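You operate a simulated robot arm through the tools that you are given. There is no shell and no other tool.

You run a simulated robot arm. Do the job below in one go: nothing can be reset, and whatever is moved stays where it is left.

TASK
Wipe the steel spanner and lay it in its outline.
Fine: wipe first, with the white pad, and put it back; the outline is in the top drawer; shut it. Set down upright: white pad. Where these are worked on the way, their far stop is far enough and under half their travel is too little: top drawer. What is to be rubbed or washed off counts as gone when no trace of it is left.
Where things are to end (x, y in the base frame): steel spanner within 3 cm of [104, 58].

It is judged by the outcome, as a careful person would: the job done as asked, and still so three seconds after it is handed in. It fails if anything else is knocked over, pushed out of place, dropped, spilled or broken.

THE ROBOT
A 6-joint arm with a two-finger gripper, fixed in place. Base frame: the origin is at the foot of the arm, x ahead of it, y to its left, z up. Units: cm, degrees, N and s.
Its first joint turns from -166.0 to 166.0 degrees. Payload 3.43 kg.
The TCP is the grasp point between the finger pads, 2 cm short of the fingertips. In the tool frame z runs along the fingers and y along their closing line. The gripper opens to 19 cm. The gripper's body begins 24.8 cm behind the TCP.
Orientation is that of the tool frame in the base frame, as a unit quaternion [x, y, z, w]. With the fingers straight down and closing along the base's y, the tool's x points along the base's -x, its y along +y and its z along -z.

THE INTERFACE
- The arm moves only by the tool servo_tool. Its argument "deltas" is text: rows parted by semicolons, each of 7 numbers parted by spaces: the gripper command, from -1 (fully open) to 1 (shut), values between in proportion, then the shift along the base's x, y, z in cm, then the turn, a rotation vector about the base's x, y, z in degrees. In form: fingers tx ty tz wx wy wz; .... A call has 1 to 20 rows; each row is the pose to reach, as a shift and turn from the pose commanded when the call began. Each row takes 0.2 s and may step no farther than 5 cm and 8.6 degrees from the row before; otherwise, or with a gripper value out of range, the whole call is refused. A pose out of reach is approached as far as the arm can. The call stops where the force on the tool passes 40 N (or 10 N more than at its start, if that is more) or the arm is blocked; 0.2 s more then pass. Each finger travels about 4.5 cm/s and halts on what it meets, pressing with about 43 N; the grip force reading is that of the motor and also rises with nothing between the fingers. The clock runs only during rows and for 0.2 s after the last one: add rows that repeat a pose to give the fingers time. The reply holds the time, the measured pose of the TCP, the force on the tool along the base axes, the opening and the grip force, in the units named above and with some noise, with the torque about the TCP (base axes, N m) and any sound that the robot's microphone picked up, and new pictures: "views" is both (left out), scene, wrist or none.
- Cameras (640 x 400 px; columns grow to the right, rows downward): "scene" is fixed at [38.7, -49.65, 131.26]; the picture's right is [0.88, -0.47, 0.00], its down [-0.22, -0.43, -0.88] and it looks along [0.41, 0.78, -0.48] (base axes); focal length 368 px, centre (320, 200). "wrist" rides on the gripper at [7, -0.8, -28.8] in the tool frame; the picture's right is [0.12, 0.99, 0.00], its down [-0.96, 0.12, -0.25] and it looks along [-0.25, 0.03, 0.97] (tool axes); focal length 261 px, centre (320, 200). There is no depth. A picture from a camera that has moved, and an enlarged one, comes with that camera's place and axes in the base frame and with its lens. The place of the scene camera against the robot may be out by one fixed shift of up to 1.8 cm in any direction.
- lift_body(by): slides the trunk up (or, below 0, down) by that many cm; the arm rides with it, the base frame stays. It gives what a move gives, with no picture.
- close_up(camera, box): a new picture of the part [left, top, right, bottom] of that camera's present view, enlarged. It takes no simulated time.
- close_job(): hands the job in; it is judged then, once.

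Places have to be worked out from the pictures, the camera data and where the tool is seen. Open the gripper and draw the arm clear of the work before you hand the job in, unless the task says otherwise.

The tools are called after ">>>" as name(argument=value, ...) on one line, values as JSON. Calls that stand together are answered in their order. servo_tool: Moves the arm, as the interface text tells. Its arguments: {"type":"object","properties":{"deltas":{"type":"string"},"views":{"type":"string","enum":["both","scene","wrist","none"]}},"required":["deltas"]} The other tools are called the same way: lift_body (by) slides the trunk up or down; close_up (camera, box) takes an enlarged picture of a part of a camera's view; close_job () hands the job in.

At the start:

```text
time_s: 0.0
tool_pos: [86.91, 18.85, 105.67]
tcp_rot: [0.0, 1.0, 0.0, 0.0]
contact_force: [0.2, 0.1, 0.8]
torque: [-0.02, 0.05, 0.0]
opening: 19.02
finger_force: 0.0
trunk travel left (down, up): [-17.5, 6.5]
```

scene: 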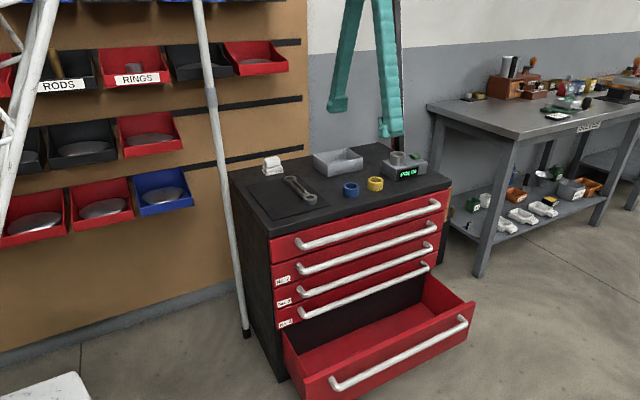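
wrist: 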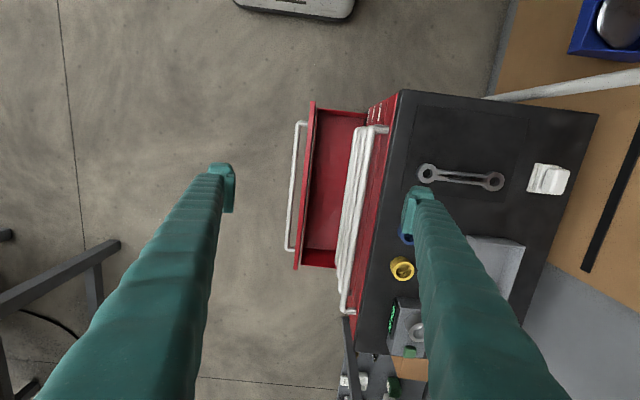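

The pictures show a tool cabinet with a spanner, a white pad, a tray, and rings on top, and the bottom drawer open. I'll take close-ups to look at the details.

>>> close_up(camera="scene", box=[220, 130, 480, 290])

>>> close_up(camera="wrist", box=[280, 80, 620, 360])

>>> close_up(camera="scene", box=[220, 140, 350, 220])

```text
2.46 times, centred on (350, 210) of scene
camera zoom: at [38.7, -49.65, 131.26], right [0.88, -0.47, 0.0], down [-0.22, -0.43, -0.88], along [0.41, 0.78, -0.48], focal length 906 px, centre (246, 175)
```

zoom: 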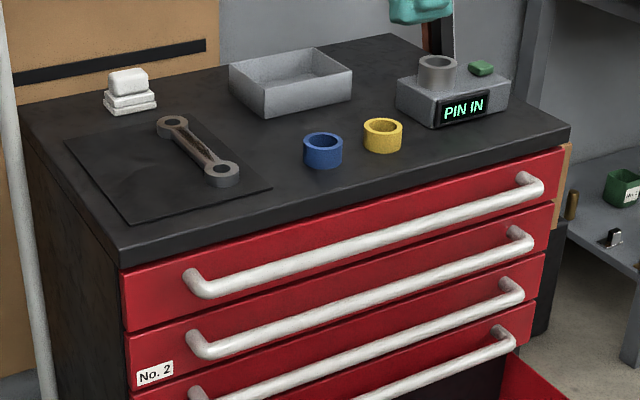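

```text
1.43 times, centred on (450, 220) of wrist
camera zoom: at [79.97, 17.94, 134.33], right [-0.12, 0.99, 0.0], down [0.96, 0.12, 0.25], along [0.25, 0.03, -0.97], focal length 372 px, centre (134, 171)
```

zoom: 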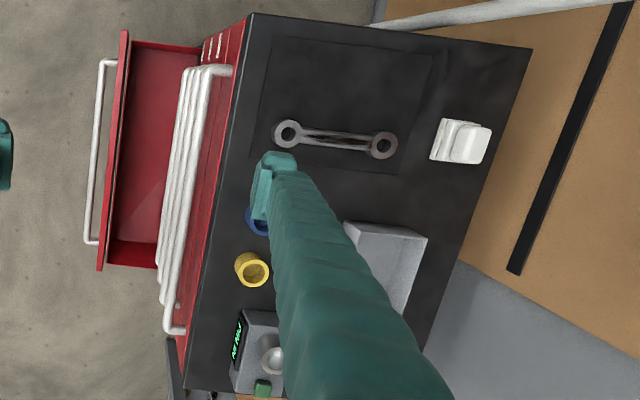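

```text
4.92 times, centred on (285, 180) of scene
camera zoom: at [38.7, -49.65, 131.26], right [0.88, -0.47, 0.0], down [-0.22, -0.43, -0.88], along [0.41, 0.78, -0.48], focal length 1811 px, centre (492, 298)
```

zoom: 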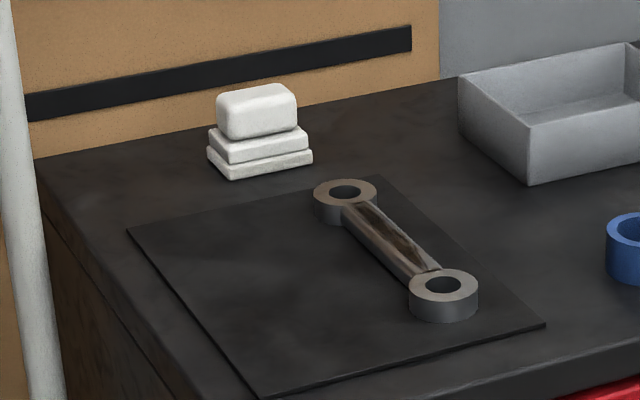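

The cabinet seems to be axis-aligned, about x 69–139 and y 34–79, with its top near z 73. Next I'll look closer at the display box, the labels and the surroundings.

>>> close_up(camera="scene", box=[360, 140, 450, 196])

>>> close_up(camera="scene", box=[260, 220, 480, 400])

>>> close_up(camera="scene", box=[440, 50, 640, 250])

>>> close_up(camera="wrist", box=[340, 270, 460, 390])

```text
7.11 times, centred on (405, 168) of scene
camera zoom: at [38.7, -49.65, 131.26], right [0.88, -0.47, 0.0], down [-0.22, -0.43, -0.88], along [0.41, 0.78, -0.48], focal length 2616 px, centre (-284, 428)
```

zoom: 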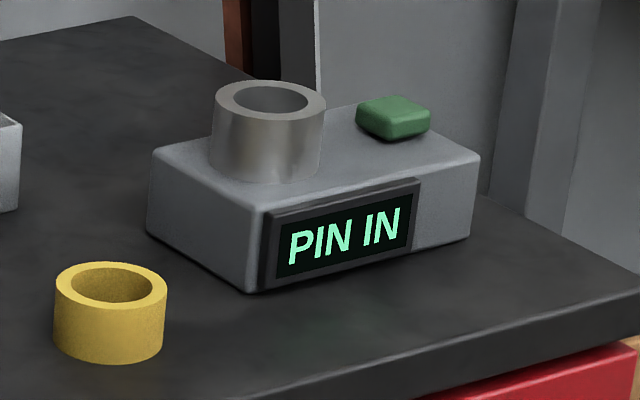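

```text
2.22 times, centred on (370, 310) of scene
camera zoom: at [38.7, -49.65, 131.26], right [0.88, -0.47, 0.0], down [-0.22, -0.43, -0.88], along [0.41, 0.78, -0.48], focal length 817 px, centre (209, -44)
```

zoom: 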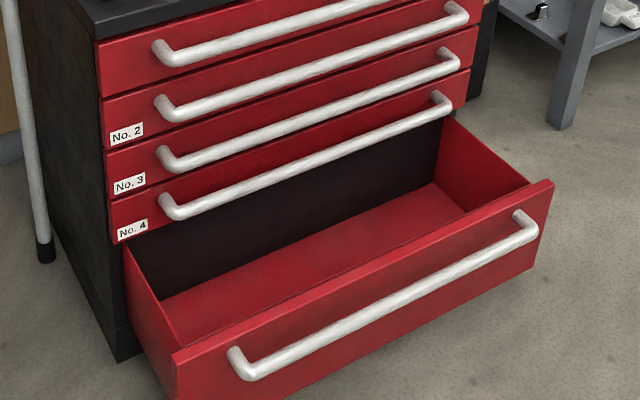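

```text
2.00 times, centred on (540, 150) of scene
camera zoom: at [38.7, -49.65, 131.26], right [0.88, -0.47, 0.0], down [-0.22, -0.43, -0.88], along [0.41, 0.78, -0.48], focal length 736 px, centre (-120, 300)
```

zoom: 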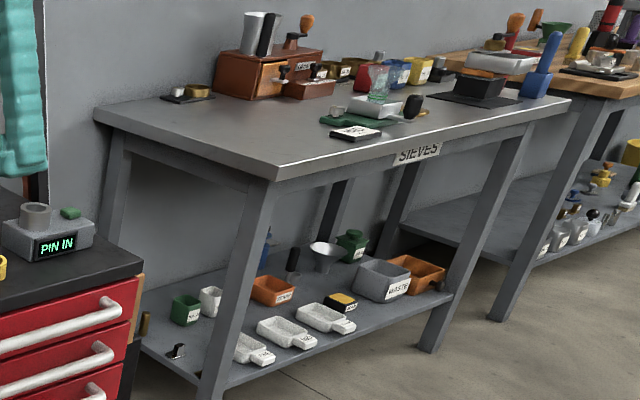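

```text
3.33 times, centred on (400, 330) of wrist
camera zoom: at [79.97, 17.94, 134.33], right [-0.12, 0.99, 0.0], down [0.96, 0.12, 0.25], along [0.25, 0.03, -0.97], focal length 869 px, centre (53, -233)
```

zoom: 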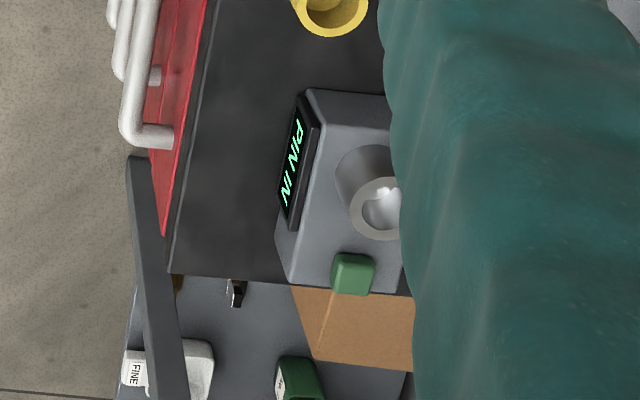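

The display box looks unrelated to this job. I'll move the open hand at height over the left half of the cabinet to view the spanner and the pad.

>>> servo_tool(deltas="-1 -1 4.5 0 0 0 0; -1 -2 9 0 0 0 0; -1 -3 13.5 0 0 0 0; -1 -4 18 0 0 0 0; -1 -5 22.5 0 0 0 0; -1 -6 27 0 0 0 0; -1 -7 31 0 0 0 0; -1 -8 33 0 0 0 0; -1 -8 33 0 0 0 0", views="both")

```text
time_s: 2.0
tool_pos: [79.07, 51.78, 105.75]
tcp_rot: [0.0, 1.0, 0.0, 0.0]
contact_force: [1.1, 0.1, -0.8]
torque: [0.0, 0.01, 0.0]
opening: 19.01
finger_force: 0.0
trunk travel left (down, up): [-17.5, 6.5]
camera wrist: at [72.21, 50.94, 134.39], right [-0.12, 0.99, 0.0], down [0.96, 0.12, 0.25], along [0.25, 0.03, -0.97], focal length 261 px, centre (320, 200)
```

scene: 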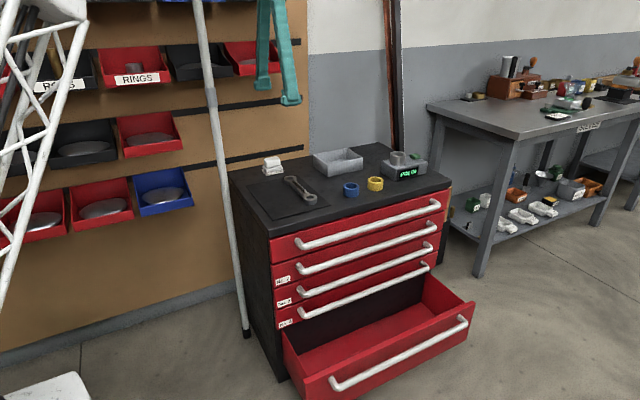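
wrist: 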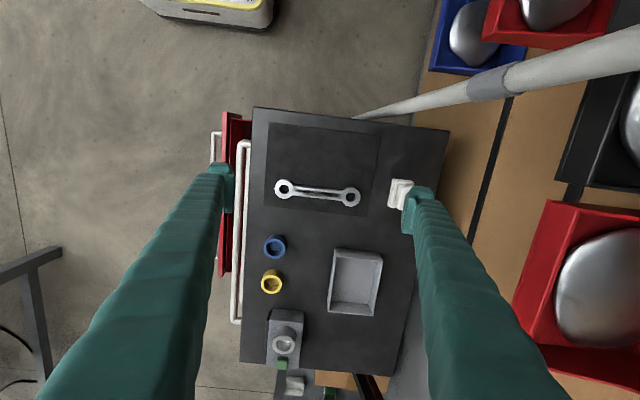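

>>> close_up(camera="wrist", box=[230, 95, 460, 240])

>>> close_up(camera="wrist", box=[340, 150, 460, 225])

>>> close_up(camera="wrist", box=[230, 220, 460, 390])

```text
2.76 times, centred on (345, 168) of wrist
camera zoom: at [72.21, 50.94, 134.39], right [-0.12, 0.99, 0.0], down [0.96, 0.12, 0.25], along [0.25, 0.03, -0.97], focal length 719 px, centre (251, 290)
```

zoom: 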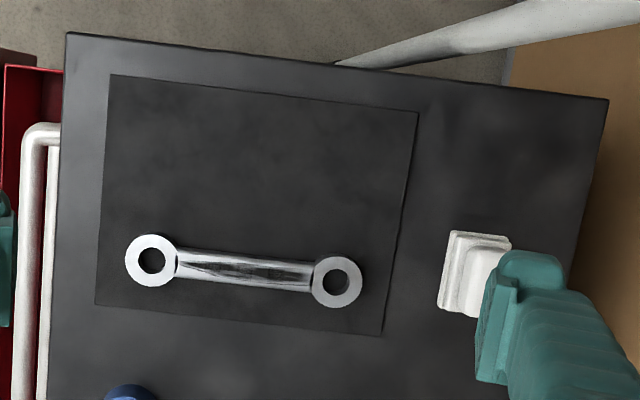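

```text
5.33 times, centred on (400, 188) of wrist
camera zoom: at [72.21, 50.94, 134.39], right [-0.12, 0.99, 0.0], down [0.96, 0.12, 0.25], along [0.25, 0.03, -0.97], focal length 1390 px, centre (-107, 267)
```

zoom: 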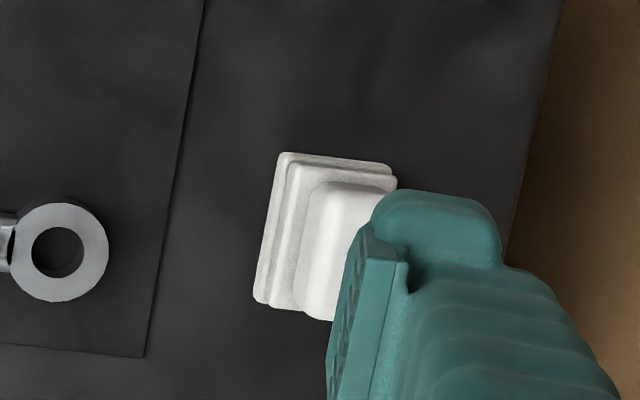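

```text
2.35 times, centred on (345, 305) of wrist
camera zoom: at [72.21, 50.94, 134.39], right [-0.12, 0.99, 0.0], down [0.96, 0.12, 0.25], along [0.25, 0.03, -0.97], focal length 613 px, centre (261, -47)
```

zoom: 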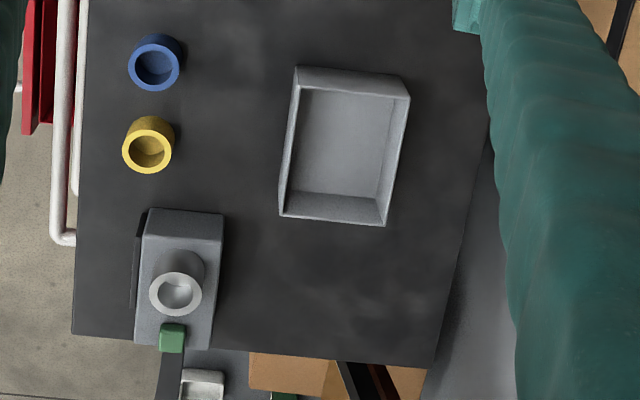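

I triangulate the cabinet top at z≈70.3. The spanner's rings are near [86.3,44] and [86.2,60] with tops at z≈73.6, and the pad is near [84.5,72.8]. I'll turn the tool +90° about z so the fingers close along x, then check again from nearer.

>>> servo_tool(deltas="-1 0.5 0 0 0 0 8.18; -1 1 0 0 0 0 16.36; -1 1.5 0 0 0 0 24.54; -1 2 0 0 0 0 32.72; -1 2.5 0 0 0 0 40.9; -1 3 0 0 0 0 49.1; -1 3.5 0 0 0 0 57.3; -1 4 0 0 0 0 65.5; -1 4.5 0 0 0 0 73.6; -1 5 0 0 0 0 81.8; -1 5.5 2 0 0 0 90; -1 5.5 6 0 0 0 90; -1 5.5 6 0 0 0 90", views="both")

```text
time_s: 4.8
tool_pos: [84.68, 57.62, 105.4]
tcp_rot: [0.708, -0.707, 0.0, 0.001]
contact_force: [0.3, -0.6, -0.7]
torque: [-0.04, 0.03, -0.03]
opening: 18.97
finger_force: 0.0
trunk travel left (down, up): [-17.5, 6.5]
camera wrist: at [85.52, 50.7, 134.17], right [-0.99, -0.12, 0.0], down [-0.12, 0.96, 0.25], along [-0.03, 0.24, -0.97], focal length 261 px, centre (320, 200)
```

scene: 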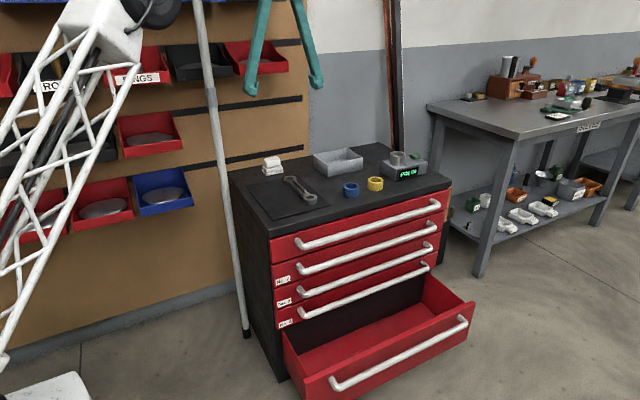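
wrist: 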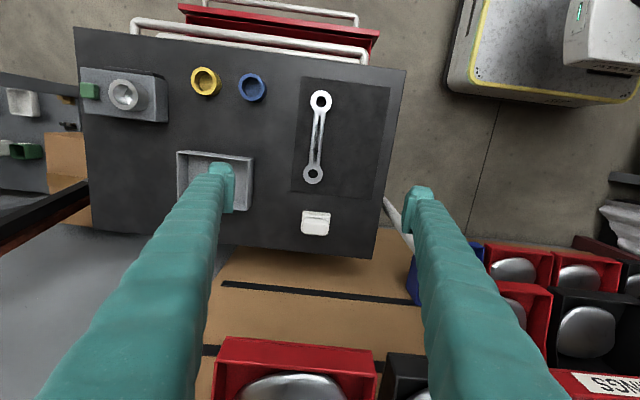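

The arm reaches radius 102 at this height. Bins stick out above the pad at about y 71 and z 112, so I'll approach the pad with the tool tilted so its body stays back toward −y. First I'll zoom in on the pad and the spanner.

>>> close_up(camera="wrist", box=[280, 80, 400, 260])

>>> close_up(camera="wrist", box=[290, 200, 345, 245])

>>> close_up(camera="wrist", box=[290, 85, 345, 195])

>>> close_up(camera="scene", box=[255, 145, 325, 215])

```text
2.22 times, centred on (340, 170) of wrist
camera zoom: at [85.52, 50.7, 134.17], right [-0.99, -0.12, 0.0], down [-0.12, 0.96, 0.25], along [-0.03, 0.24, -0.97], focal length 579 px, centre (276, 267)
```

zoom: 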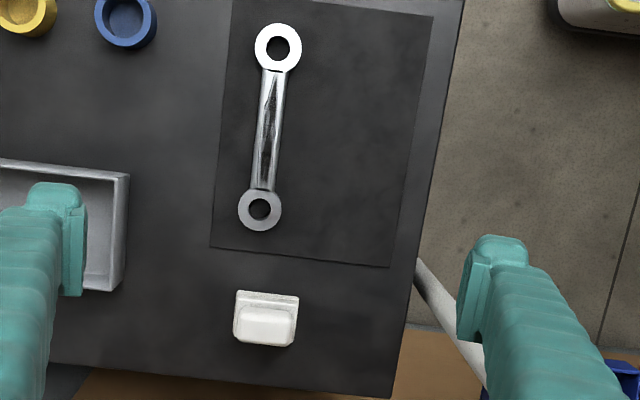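

```text
8.89 times, centred on (318, 222) of wrist
camera zoom: at [85.52, 50.7, 134.17], right [-0.99, -0.12, 0.0], down [-0.12, 0.96, 0.25], along [-0.03, 0.24, -0.97], focal length 2317 px, centre (342, 0)
```

zoom: 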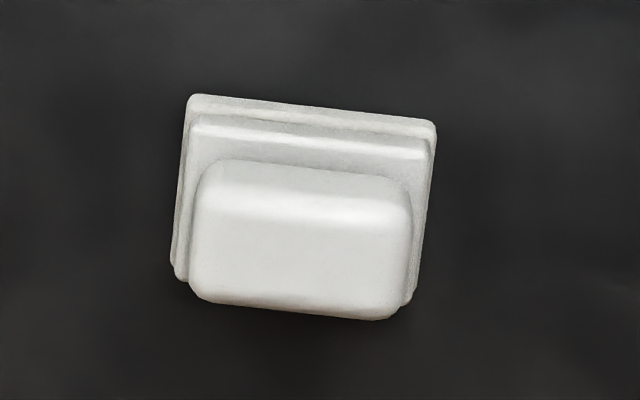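

```text
3.64 times, centred on (318, 140) of wrist
camera zoom: at [85.52, 50.7, 134.17], right [-0.99, -0.12, 0.0], down [-0.12, 0.96, 0.25], along [-0.03, 0.24, -0.97], focal length 948 px, centre (329, 418)
```

zoom: 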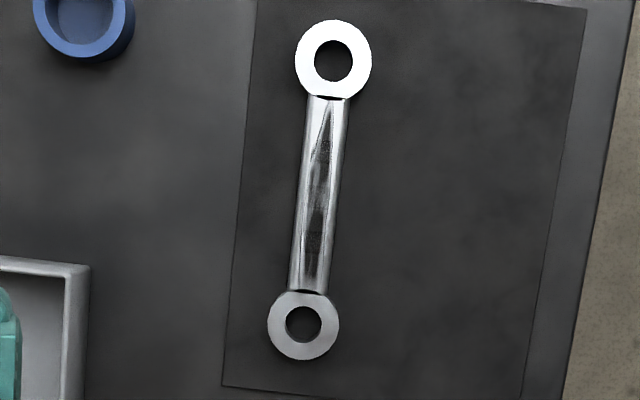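

```text
5.71 times, centred on (290, 180) of scene
camera zoom: at [38.7, -49.65, 131.26], right [0.88, -0.47, 0.0], down [-0.22, -0.43, -0.88], along [0.41, 0.78, -0.48], focal length 2102 px, centre (491, 314)
```

zoom: 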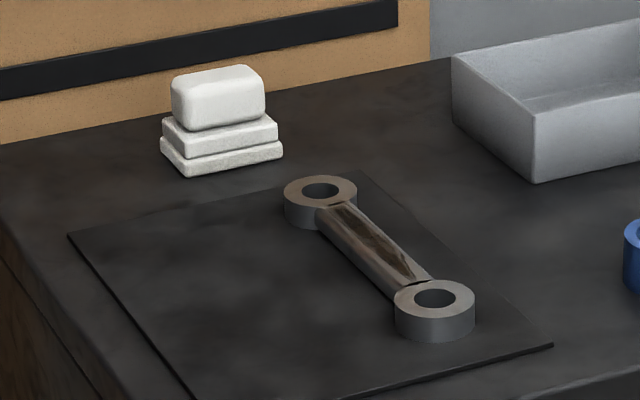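

The handle is centred near [84.0,71.8], about 5.3 cm along x and 3.5 cm along y, with its top near z 75.7. I'll tilt 25° so the fingers point toward +y, narrow them to about 10 cm, and come down to a hover above the pad.

>>> servo_tool(deltas="-0.5 0 0 -4 8 0 0; -0.2 -0.2 0 -8 16 0 0; -0.1 -0.4 0 -12 25 0 0; -0.1 -0.4 4 -15 25 0 0; -0.1 -0.4 8 -17 25 0 0; -0.1 -0.4 11 -19 25 0 0; -0.1 -0.4 11 -19 25 0 0", views="both")

```text
refused: row 3 steps farther than a row can; nothing moved
```

The 9° step was too big, so I'll re-send with smaller turns.

>>> servo_tool(deltas="-0.5 0 0 -4 8 0 0; -0.2 -0.2 0 -8 16 0 0; -0.1 -0.4 0 -12 24 0 0; -0.1 -0.4 4 -15 25 0 0; -0.1 -0.4 8 -17 25 0 0; -0.1 -0.4 11 -19 25 0 0; -0.1 -0.4 11 -19 25 0 0", views="both")

```text
time_s: 6.4
tool_pos: [83.82, 68.84, 86.6]
tcp_rot: [-0.69, 0.691, 0.153, 0.153]
contact_force: [-0.2, -0.1, -0.6]
torque: [0.01, 0.05, 0.01]
opening: 10.46
finger_force: 0.0
trunk travel left (down, up): [-17.5, 6.5]
camera wrist: at [84.9, 50.24, 109.72], right [-0.99, -0.11, -0.05], down [-0.12, 0.77, 0.63], along [-0.03, 0.63, -0.77], focal length 261 px, centre (320, 200)
```

scene: 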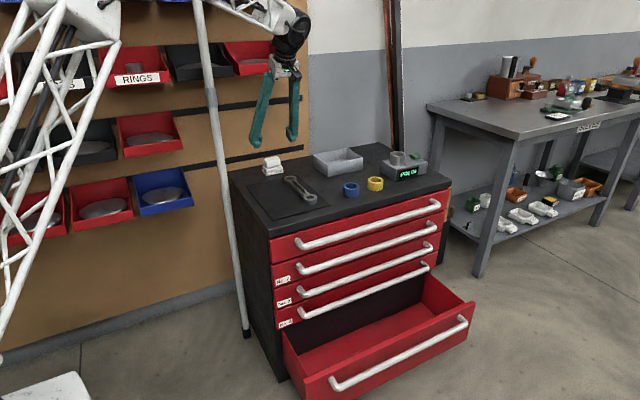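
wrist: 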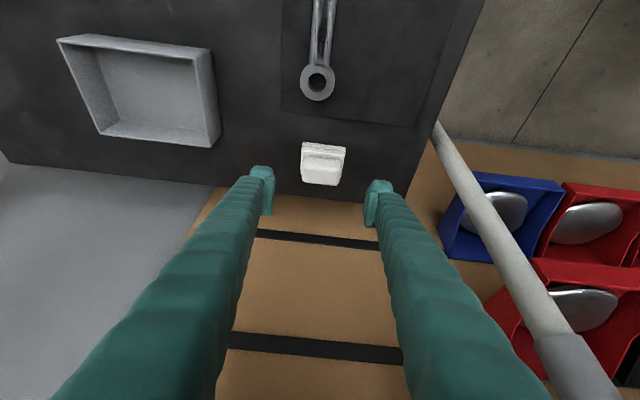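

The tilted pose is reached. I'll zoom in to refine the pad's position.

>>> close_up(camera="wrist", box=[280, 125, 370, 200])

>>> close_up(camera="scene", box=[235, 60, 335, 210])

```text
5.33 times, centred on (325, 162) of wrist
camera zoom: at [84.9, 50.24, 109.72], right [-0.99, -0.11, -0.05], down [-0.12, 0.77, 0.63], along [-0.03, 0.63, -0.77], focal length 1390 px, centre (293, 400)
```

zoom: 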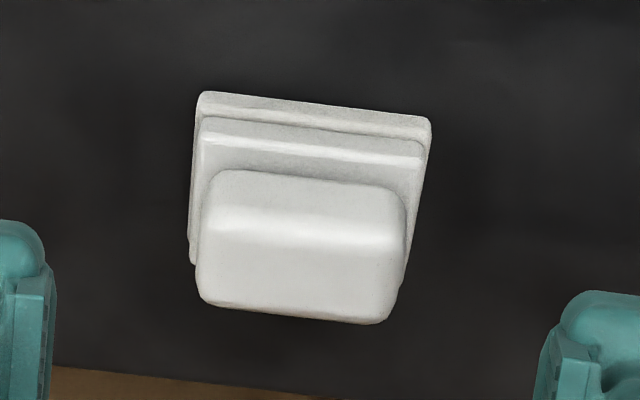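

```text
2.67 times, centred on (285, 135) of scene
camera zoom: at [38.7, -49.65, 131.26], right [0.88, -0.47, 0.0], down [-0.22, -0.43, -0.88], along [0.41, 0.78, -0.48], focal length 981 px, centre (413, 373)
```

zoom: 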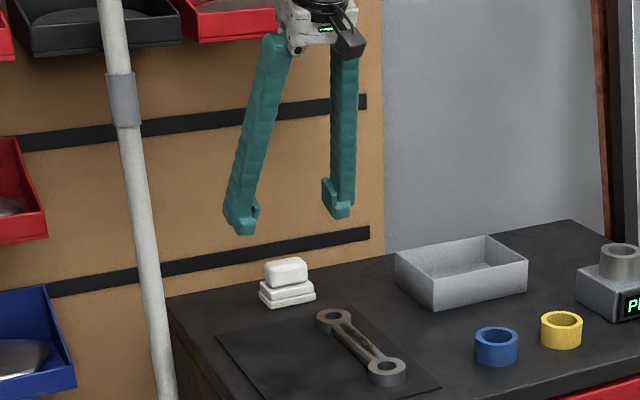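

The handle's top centre is about [83.9,72.5,75.7]. I'll come down around it with the fingers still about 10 cm apart.

>>> servo_tool(deltas="-0.1 -0.1 3.2 -2 0 0 0; -0.1 -0.1 3.2 -5 0 0 0; -0.1 -0.1 3.2 -8 0 0 0; -0.1 -0.1 3.2 -9.5 0 0 0; -0.1 -0.1 3.2 -10.5 0 0 0; -0.1 -0.1 3.2 -10.5 0 0 0", views="both")

>>> close_up(camera="scene", box=[235, 110, 335, 210])

>>> close_up(camera="wrist", box=[240, 130, 400, 230])

```text
time_s: 7.8
tool_pos: [83.64, 72.06, 76.23]
tcp_rot: [0.691, -0.69, -0.154, -0.153]
contact_force: [0.1, 0.4, 0.8]
torque: [0.0, 0.02, 0.0]
opening: 10.45
finger_force: 0.0
trunk travel left (down, up): [-17.5, 6.5]
camera wrist: at [84.58, 53.48, 99.24], right [-0.99, -0.11, -0.05], down [-0.12, 0.77, 0.63], along [-0.03, 0.63, -0.77], focal length 261 px, centre (320, 200)
```

scene: 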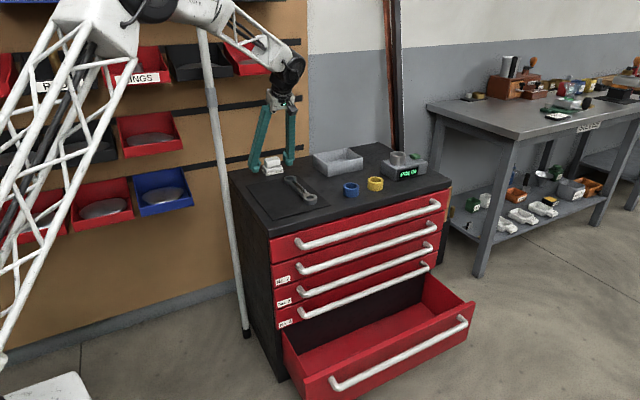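
wrist: 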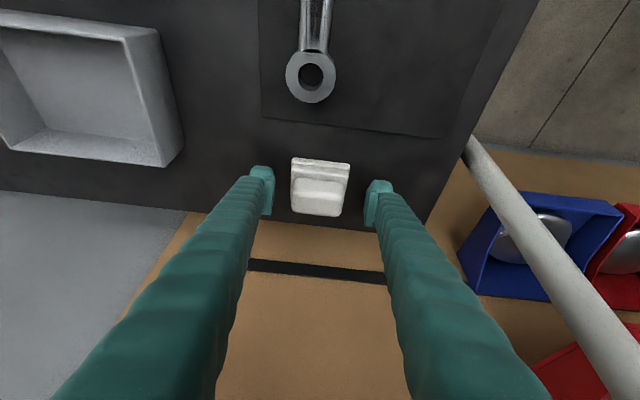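

```text
4.00 times, centred on (285, 160) of scene
camera zoom: at [38.7, -49.65, 131.26], right [0.88, -0.47, 0.0], down [-0.22, -0.43, -0.88], along [0.41, 0.78, -0.48], focal length 1471 px, centre (460, 360)
```

zoom: 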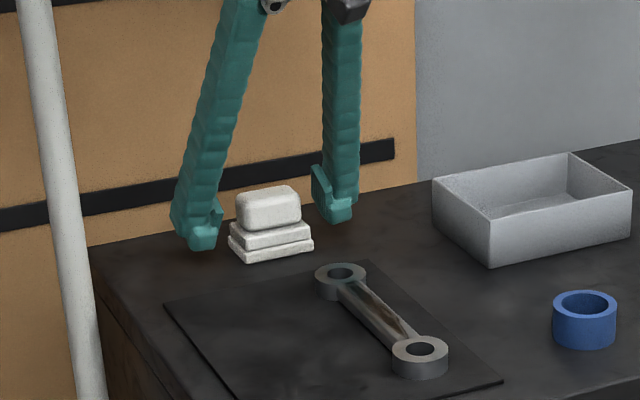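

```text
4.00 times, centred on (320, 180) of wrist
camera zoom: at [84.58, 53.48, 99.24], right [-0.99, -0.11, -0.05], down [-0.12, 0.77, 0.63], along [-0.03, 0.63, -0.77], focal length 1043 px, centre (320, 280)
```

zoom: 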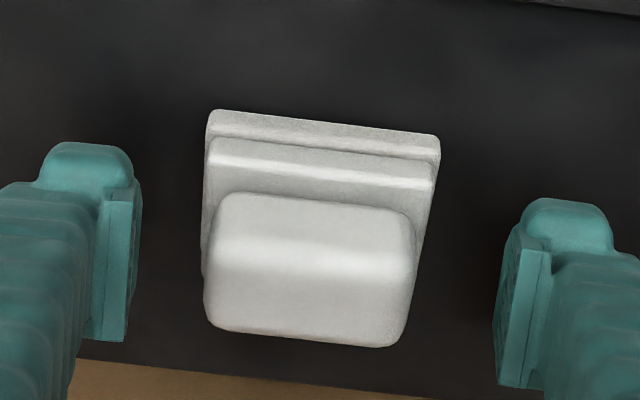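

The handle is centred between the fingers. I'll lower 0.3 cm more and close.

>>> servo_tool(deltas="-0.1 0.1 0.1 -0.3 0 0 0; 0.3 0.1 0.1 -0.3 0 0 0; 0.6 0.1 0.1 -0.3 0 0 0; 1 0.1 0.1 -0.3 0 0 0; 1 0.1 0.1 -0.3 0 0 0; 1 0.1 0.1 -0.3 0 0 0; 1 0.1 0.1 -0.3 0 0 0", views="wrist")

>>> close_up(camera="scene", box=[235, 110, 335, 210])

```text
time_s: 9.4
tool_pos: [83.99, 72.07, 75.94]
tcp_rot: [0.691, -0.69, -0.153, -0.153]
contact_force: [0.8, -0.2, 0.6]
torque: [-0.03, 0.01, 0.02]
opening: 6.4
finger_force: 42.7
trunk travel left (down, up): [-17.5, 6.5]
camera wrist: at [84.82, 53.5, 98.92], right [-0.99, -0.11, -0.05], down [-0.12, 0.77, 0.63], along [-0.03, 0.63, -0.77], focal length 261 px, centre (320, 200)
```

wrist: 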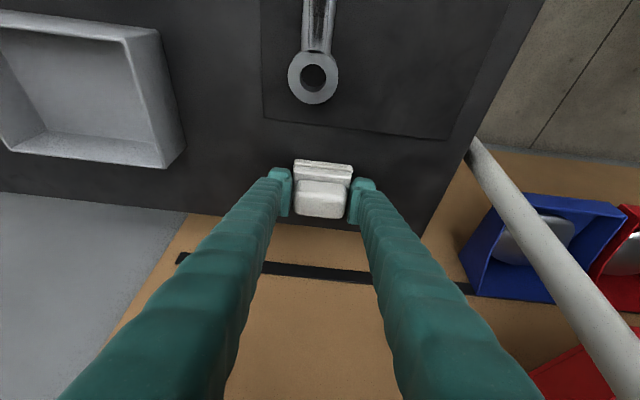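

```text
4.00 times, centred on (285, 160) of scene
camera zoom: at [38.7, -49.65, 131.26], right [0.88, -0.47, 0.0], down [-0.22, -0.43, -0.88], along [0.41, 0.78, -0.48], focal length 1471 px, centre (460, 360)
```

zoom: 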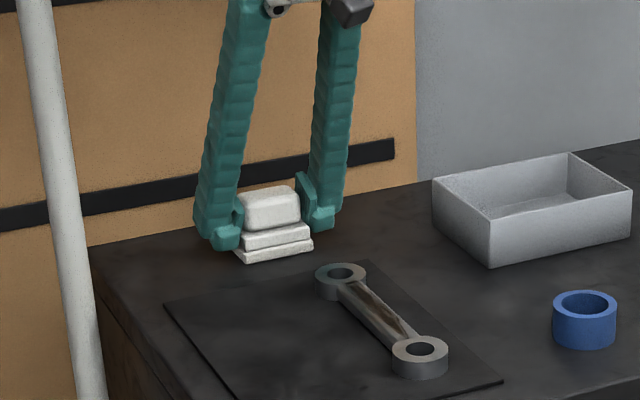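

The grip is holding at opening 6.4. I'll lift the pad 5 cm straight up and check that it comes along level.

>>> servo_tool(deltas="1 0 0 1 0 0 0; 1 0 0 3 0 0 0; 1 0 0 5 0 0 0; 1 0 0 5 0 0 0", views="wrist")

>>> close_up(camera="scene", box=[235, 110, 335, 210])

```text
time_s: 10.4
tool_pos: [84.16, 72.12, 80.77]
tcp_rot: [0.691, -0.69, -0.154, -0.153]
contact_force: [-0.2, 1.2, -1.3]
torque: [-0.01, 0.0, 0.01]
opening: 6.4
finger_force: 43.0
trunk travel left (down, up): [-17.5, 6.5]
camera wrist: at [84.97, 53.5, 103.85], right [-0.99, -0.11, -0.05], down [-0.12, 0.77, 0.63], along [-0.03, 0.63, -0.77], focal length 261 px, centre (320, 200)
```

wrist: 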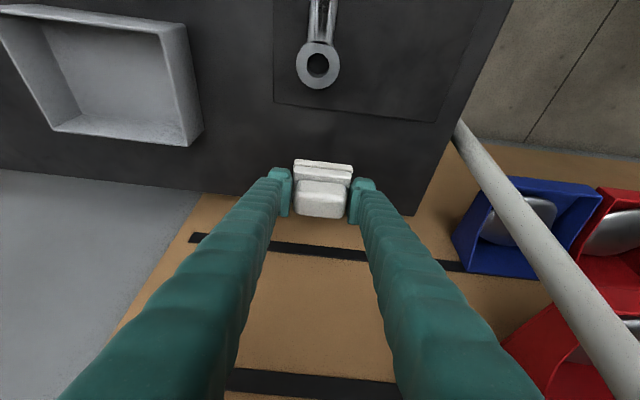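

```text
4.00 times, centred on (285, 160) of scene
camera zoom: at [38.7, -49.65, 131.26], right [0.88, -0.47, 0.0], down [-0.22, -0.43, -0.88], along [0.41, 0.78, -0.48], focal length 1471 px, centre (460, 360)
```

zoom: 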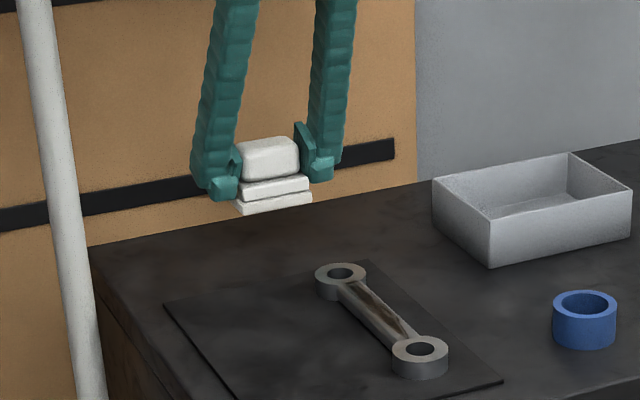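

The pad lifts level and is held well. I'll carry it over the middle of the spanner's bar.

>>> servo_tool(deltas="1 0.5 -2 2 0 0 0; 1 1 -6 2 0 0 0; 1 1.5 -10.5 2 0 0 0; 1 2.1 -15 2 0 0 0; 1 2.1 -19 2 0 0 0; 1 2.1 -20.5 2 0 0 0; 1 2.1 -20.5 2 0 0 0", views="both")

>>> close_up(camera="scene", box=[245, 120, 345, 220])

>>> close_up(camera="wrist", box=[240, 100, 400, 240])

```text
time_s: 12.0
tool_pos: [86.43, 51.45, 83.0]
tcp_rot: [0.691, -0.689, -0.153, -0.154]
contact_force: [-0.3, -0.4, -0.9]
torque: [0.0, -0.01, -0.01]
opening: 6.42
finger_force: 42.7
trunk travel left (down, up): [-17.5, 6.5]
camera wrist: at [87.18, 32.99, 106.0], right [-0.99, -0.11, -0.05], down [-0.12, 0.77, 0.63], along [-0.03, 0.63, -0.77], focal length 261 px, centre (320, 200)
```

scene: 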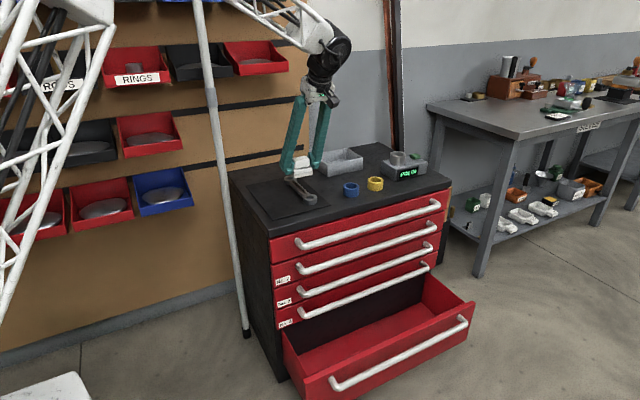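
wrist: 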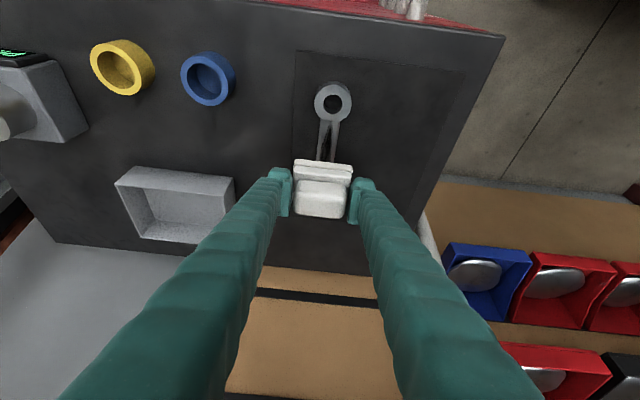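

```text
4.00 times, centred on (295, 170) of scene
camera zoom: at [38.7, -49.65, 131.26], right [0.88, -0.47, 0.0], down [-0.22, -0.43, -0.88], along [0.41, 0.78, -0.48], focal length 1471 px, centre (420, 320)
```

zoom: 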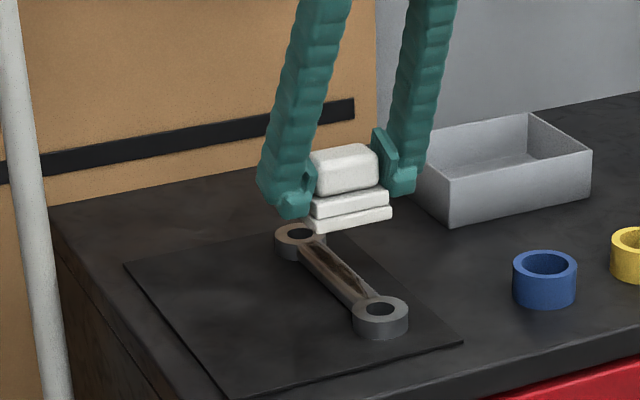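

```text
2.86 times, centred on (320, 170) of wrist
camera zoom: at [87.18, 32.99, 106.0], right [-0.99, -0.11, -0.05], down [-0.12, 0.77, 0.63], along [-0.03, 0.63, -0.77], focal length 745 px, centre (320, 286)
```

zoom: 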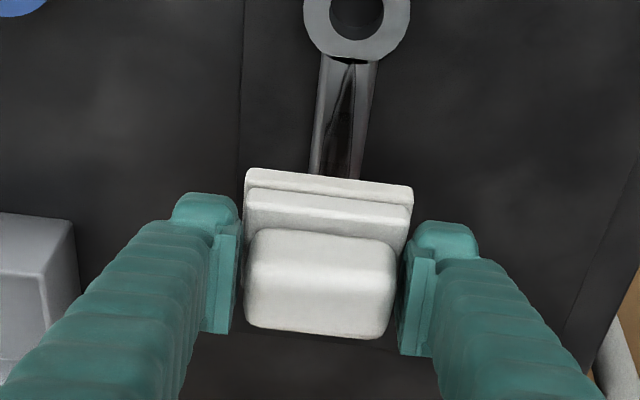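

The pad is above the bar and lined up with it. I'll lower it most of the way, then take small steps while watching the force.

>>> servo_tool(deltas="1 0 0 -2 0 0 0; 1 0 0 -3.4 0 0 0; 1 0 0 -3.4 0 0 0", views="none")

>>> close_up(camera="scene", box=[265, 150, 335, 220])

```text
time_s: 12.8
tool_pos: [86.18, 51.64, 79.51]
tcp_rot: [0.691, -0.689, -0.153, -0.153]
contact_force: [0.7, -0.1, -2.0]
torque: [0.01, -0.02, -0.02]
opening: 6.43
finger_force: 43.1
trunk travel left (down, up): [-17.5, 6.5]
```

```text
5.71 times, centred on (300, 185) of scene
camera zoom: at [38.7, -49.65, 131.26], right [0.88, -0.47, 0.0], down [-0.22, -0.43, -0.88], along [0.41, 0.78, -0.48], focal length 2102 px, centre (434, 286)
```

zoom: 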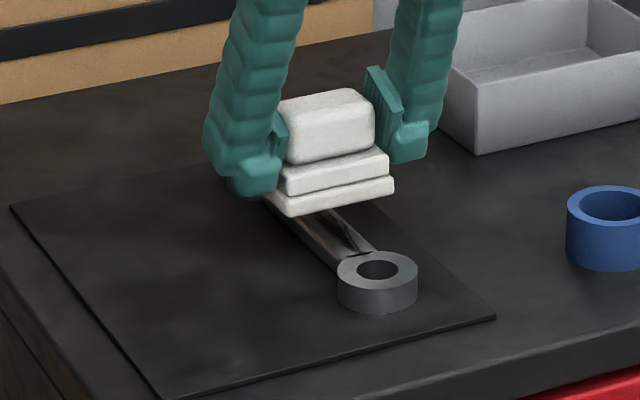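

Still no contact. I'll step down further in small increments.

>>> servo_tool(deltas="1 0 0 -0.25 0 0 0; 1 0 0 -0.4 0 0 0; 1 0 0 -0.4 0 0 0", views="none")

```text
time_s: 13.6
tool_pos: [86.24, 51.62, 79.06]
tcp_rot: [-0.69, 0.691, 0.153, 0.153]
contact_force: [0.5, 0.2, -0.4]
torque: [-0.03, 0.01, -0.01]
opening: 6.42
finger_force: 42.9
trunk travel left (down, up): [-17.5, 6.5]
```

No contact at a pad bottom of about 73.5, so I'll go on stepping down.

>>> servo_tool(deltas="1 0 0 -0.15 0 0 0; 1 0 0 -0.3 0 0 0; 1 0 0 -0.3 0 0 0", views="none")

>>> close_up(camera="scene", box=[265, 150, 335, 220])

```text
time_s: 14.4
tool_pos: [86.15, 51.54, 78.53]
tcp_rot: [-0.69, 0.69, 0.153, 0.153]
contact_force: [0.0, 0.2, -1.4]
torque: [-0.04, -0.01, -0.03]
opening: 6.4
finger_force: 42.9
trunk travel left (down, up): [-17.5, 6.5]
```

```text
5.71 times, centred on (300, 185) of scene
camera zoom: at [38.7, -49.65, 131.26], right [0.88, -0.47, 0.0], down [-0.22, -0.43, -0.88], along [0.41, 0.78, -0.48], focal length 2102 px, centre (434, 286)
```

zoom: 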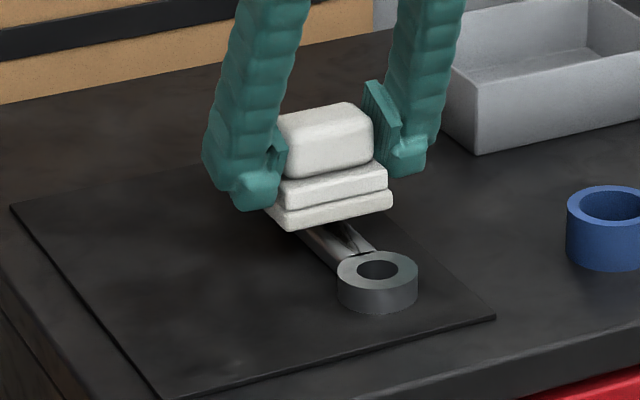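

>>> servo_tool(deltas="1 0 0 -0.2 0 0 0; 1 0 0 -0.3 0 0 0; 1 0 0 -0.3 0 0 0", views="none")

```text
time_s: 15.2
tool_pos: [86.16, 51.69, 78.42]
tcp_rot: [0.691, -0.69, -0.153, -0.152]
contact_force: [0.6, 0.6, -1.0]
torque: [0.03, -0.01, -0.01]
opening: 6.4
finger_force: 42.8
trunk travel left (down, up): [-17.5, 6.5]
```

The force is still flat, so I'll lower a little more.

>>> servo_tool(deltas="1 0 0 -0.2 0 0 0; 1 0 0 -0.3 0 0 0; 1 0 0 -0.3 0 0 0", views="none")

>>> close_up(camera="scene", box=[265, 150, 335, 220])

```text
time_s: 16.0
tool_pos: [86.19, 51.67, 78.06]
tcp_rot: [-0.69, 0.691, 0.153, 0.154]
contact_force: [0.2, 0.2, -0.8]
torque: [0.02, 0.0, -0.01]
opening: 6.38
finger_force: 43.3
trunk travel left (down, up): [-17.5, 6.5]
```

```text
5.71 times, centred on (300, 185) of scene
camera zoom: at [38.7, -49.65, 131.26], right [0.88, -0.47, 0.0], down [-0.22, -0.43, -0.88], along [0.41, 0.78, -0.48], focal length 2102 px, centre (434, 286)
```

zoom: 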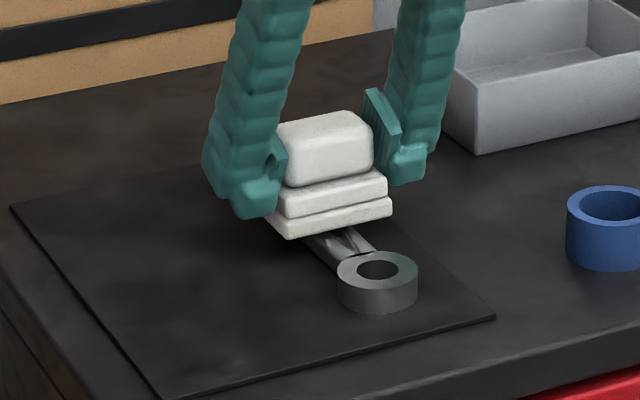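

>>> servo_tool(deltas="1 0 0 -0.2 0 0 0; 1 0 0 -0.2 0 0 0", views="none")

```text
time_s: 16.6
tool_pos: [86.02, 51.51, 77.9]
tcp_rot: [0.691, -0.69, -0.154, -0.152]
contact_force: [-0.4, -0.8, 1.6]
torque: [0.02, 0.0, -0.03]
opening: 6.43
finger_force: 42.6
trunk travel left (down, up): [-17.5, 6.5]
```

>>> servo_tool(deltas="1 0 0 -0.2 0 0 0; 1 0 0 -0.2 0 0 0", views="none")

```text
time_s: 17.2
tool_pos: [86.09, 51.56, 77.97]
tcp_rot: [0.691, -0.689, -0.154, -0.154]
contact_force: [0.1, -0.5, 19.9]
torque: [-0.18, 0.06, -0.02]
opening: 6.41
finger_force: 43.8
trunk travel left (down, up): [-17.5, 6.5]
```

Contact is at about z 77.85 with roughly 20 N. I'll ease up by 0.1 cm for a light press, then do short strokes along the bar.

>>> servo_tool(deltas="1 0 0 0.1 0 0 0; 1 0 0.8 0.1 0 0 0; 1 0 1.6 0.1 0 0 0; 1 0 2.2 0.1 0 0 0; 1 0 1.4 0.1 0 0 0; 1 0 0.6 0.1 0 0 0; 1 0 -0.2 0.1 0 0 0; 1 0 -1 0.1 0 0 0; 1 0 -1.8 0.1 0 0 0; 1 0 -2.3 0.1 0 0 0; 1 0 -1.5 0.1 0 0 0; 1 0 -0.7 0.1 0 0 0; 1 0 0 0.1 0 0 0", views="wrist")

>>> close_up(camera="wrist", box=[260, 60, 380, 240])

>>> close_up(camera="scene", box=[265, 150, 335, 220])

```text
time_s: 20.0
tool_pos: [86.36, 51.45, 77.94]
tcp_rot: [0.691, -0.69, -0.154, -0.153]
contact_force: [0.2, -4.0, 8.7]
torque: [-0.18, -0.03, 0.03]
opening: 6.41
finger_force: 43.4
trunk travel left (down, up): [-17.5, 6.5]
camera wrist: at [87.14, 32.87, 100.96], right [-0.99, -0.11, -0.05], down [-0.12, 0.77, 0.63], along [-0.03, 0.63, -0.77], focal length 261 px, centre (320, 200)
```

wrist: 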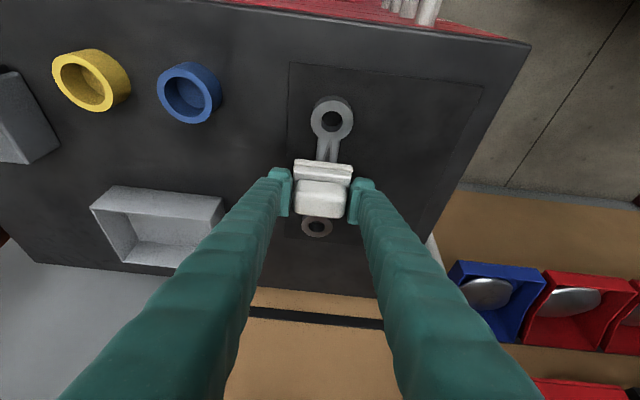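

```text
2.22 times, centred on (320, 150) of wrist
camera zoom: at [87.14, 32.87, 100.96], right [-0.99, -0.11, -0.05], down [-0.12, 0.77, 0.63], along [-0.03, 0.63, -0.77], focal length 579 px, centre (320, 311)
```

zoom: 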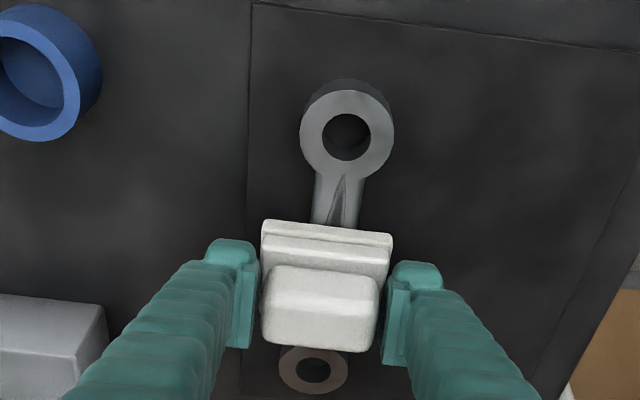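

```text
5.71 times, centred on (300, 185) of scene
camera zoom: at [38.7, -49.65, 131.26], right [0.88, -0.47, 0.0], down [-0.22, -0.43, -0.88], along [0.41, 0.78, -0.48], focal length 2102 px, centre (434, 286)
```

zoom: 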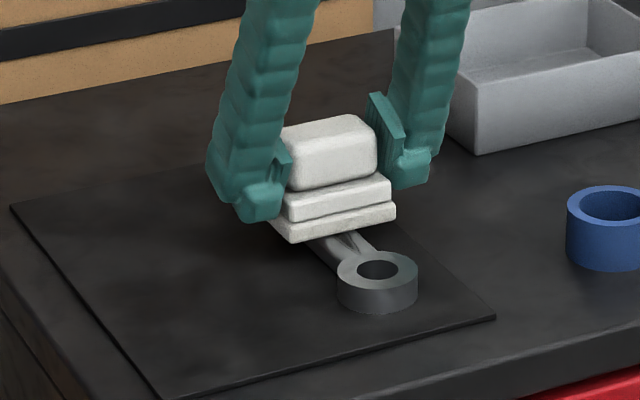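

The spanner stayed put and the press is about 9 N. I'll continue with more and slightly longer strokes.

>>> servo_tool(deltas="1 0 0.9 0 0 0 0; 1 0 1.8 0 0 0 0; 1 0 2.6 0 0 0 0; 1 0 1.6 0 0 0 0; 1 0 0.6 0 0 0 0; 1 0 -0.4 0 0 0 0; 1 0 -1.4 0 0 0 0; 1 0 -2.2 0 0 0 0; 1 0 -2.7 0 0 0 0; 1 0 -1.7 0 0 0 0; 1 0 -0.7 0 0 0 0; 1 0 0.3 0 0 0 0; 1 0 1.3 0 0 0 0; 1 0 2.3 0 0 0 0; 1 0 2.7 0 0 0 0; 1 0 1.7 0 0 0 0; 1 0 0.7 0 0 0 0; 1 0 -0.3 0 0 0 0; 1 0 -1.3 0 0 0 0; 1 0 -2.2 0 0 0 0", views="none")

```text
time_s: 24.2
tool_pos: [86.2, 49.46, 77.98]
tcp_rot: [0.691, -0.69, -0.153, -0.153]
contact_force: [1.0, 6.6, 21.2]
torque: [0.09, 0.02, -0.01]
opening: 6.4
finger_force: 42.6
trunk travel left (down, up): [-17.5, 6.5]
```

>>> servo_tool(deltas="1 0 -0.4 0.05 0 0 0; 1 0 0.6 0.05 0 0 0; 1 0 1.6 0.05 0 0 0; 1 0 2.6 0.05 0 0 0; 1 0 3.6 0.05 0 0 0; 1 0 4.5 0.05 0 0 0; 1 0 4.9 0.05 0 0 0; 1 0 4 0.05 0 0 0; 1 0 3 0.05 0 0 0; 1 0 2.2 0.05 0 0 0; 1 0 2.2 2 0 0 0; 1 0 6 5 0 0 0; 1 0 10 6 0 0 0; 1 0 14 6 0 0 0; 1 0 14 6 0 0 0", views="wrist")

>>> close_up(camera="wrist", box=[260, 10, 380, 190])

>>> close_up(camera="scene", box=[265, 150, 335, 220])

```text
time_s: 27.4
tool_pos: [86.08, 63.17, 83.83]
tcp_rot: [-0.69, 0.69, 0.153, 0.153]
contact_force: [-0.8, -0.6, -0.5]
torque: [-0.04, -0.02, 0.03]
opening: 6.43
finger_force: 43.2
trunk travel left (down, up): [-17.5, 6.5]
camera wrist: at [86.96, 44.6, 106.83], right [-0.99, -0.11, -0.05], down [-0.12, 0.77, 0.63], along [-0.03, 0.63, -0.77], focal length 261 px, centre (320, 200)
```

wrist: 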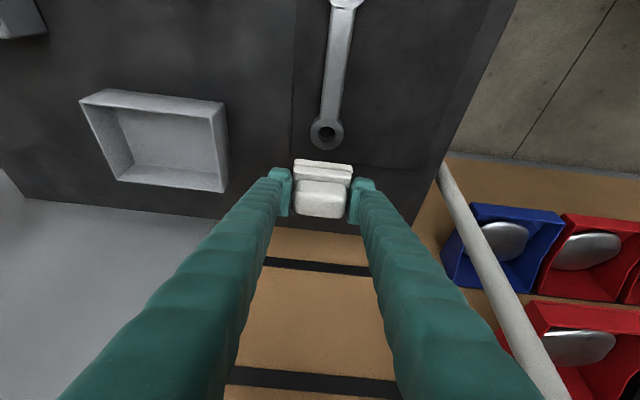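

```text
2.22 times, centred on (320, 100) of wrist
camera zoom: at [86.96, 44.6, 106.83], right [-0.99, -0.11, -0.05], down [-0.12, 0.77, 0.63], along [-0.03, 0.63, -0.77], focal length 579 px, centre (320, 422)
```

zoom: 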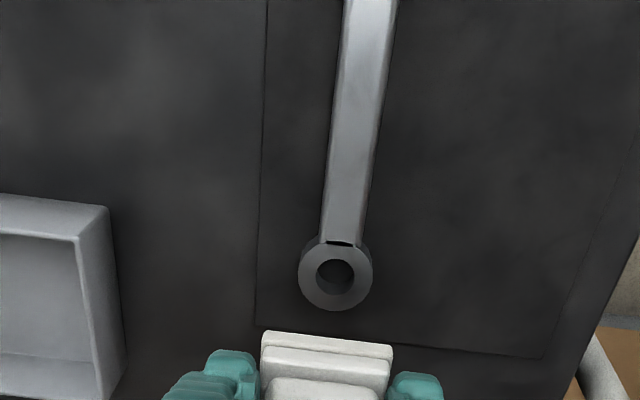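

```text
5.71 times, centred on (300, 185) of scene
camera zoom: at [38.7, -49.65, 131.26], right [0.88, -0.47, 0.0], down [-0.22, -0.43, -0.88], along [0.41, 0.78, -0.48], focal length 2102 px, centre (434, 286)
```

zoom: 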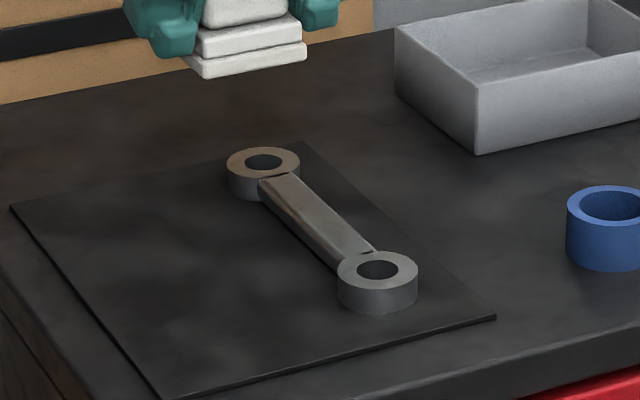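

The bar looks clean. Before putting the pad back I'll zoom in tightly to check for any trace.

>>> close_up(camera="wrist", box=[300, 0, 380, 60])

>>> close_up(camera="wrist", box=[290, 50, 380, 150])

>>> close_up(camera="scene", box=[280, 165, 325, 210])

```text
6.67 times, centred on (340, 30) of wrist
camera zoom: at [86.96, 44.6, 106.83], right [-0.99, -0.11, -0.05], down [-0.12, 0.77, 0.63], along [-0.03, 0.63, -0.77], focal length 1738 px, centre (187, 1333)
```

zoom: 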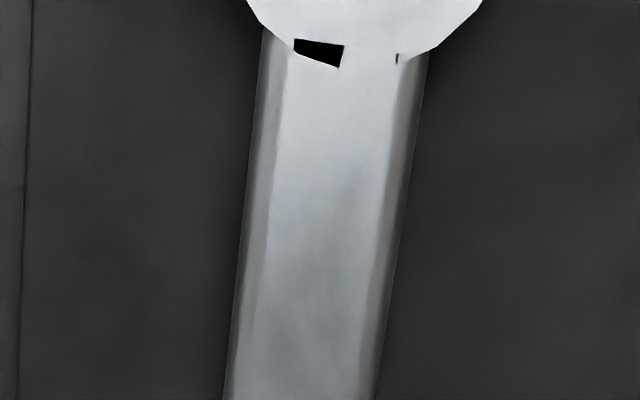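

```text
4.00 times, centred on (335, 100) of wrist
camera zoom: at [86.96, 44.6, 106.83], right [-0.99, -0.11, -0.05], down [-0.12, 0.77, 0.63], along [-0.03, 0.63, -0.77], focal length 1043 px, centre (260, 600)
```

zoom: 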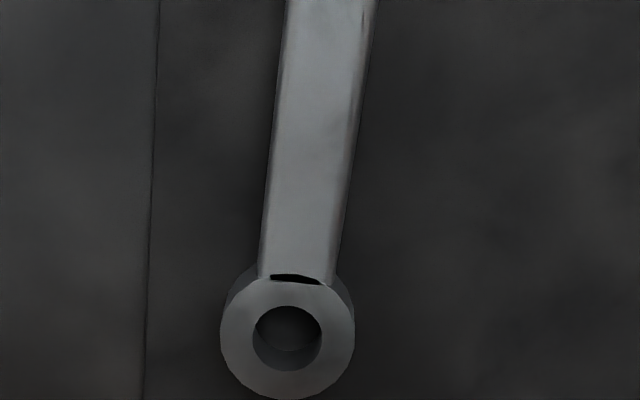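

```text
8.89 times, centred on (302, 188) of scene
camera zoom: at [38.7, -49.65, 131.26], right [0.88, -0.47, 0.0], down [-0.22, -0.43, -0.88], along [0.41, 0.78, -0.48], focal length 3270 px, centre (476, 311)
```

zoom: 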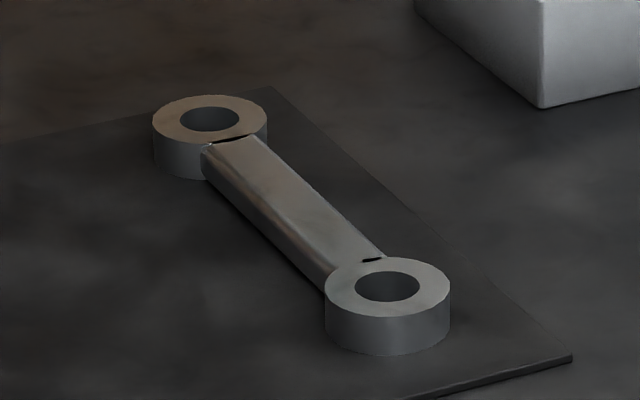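

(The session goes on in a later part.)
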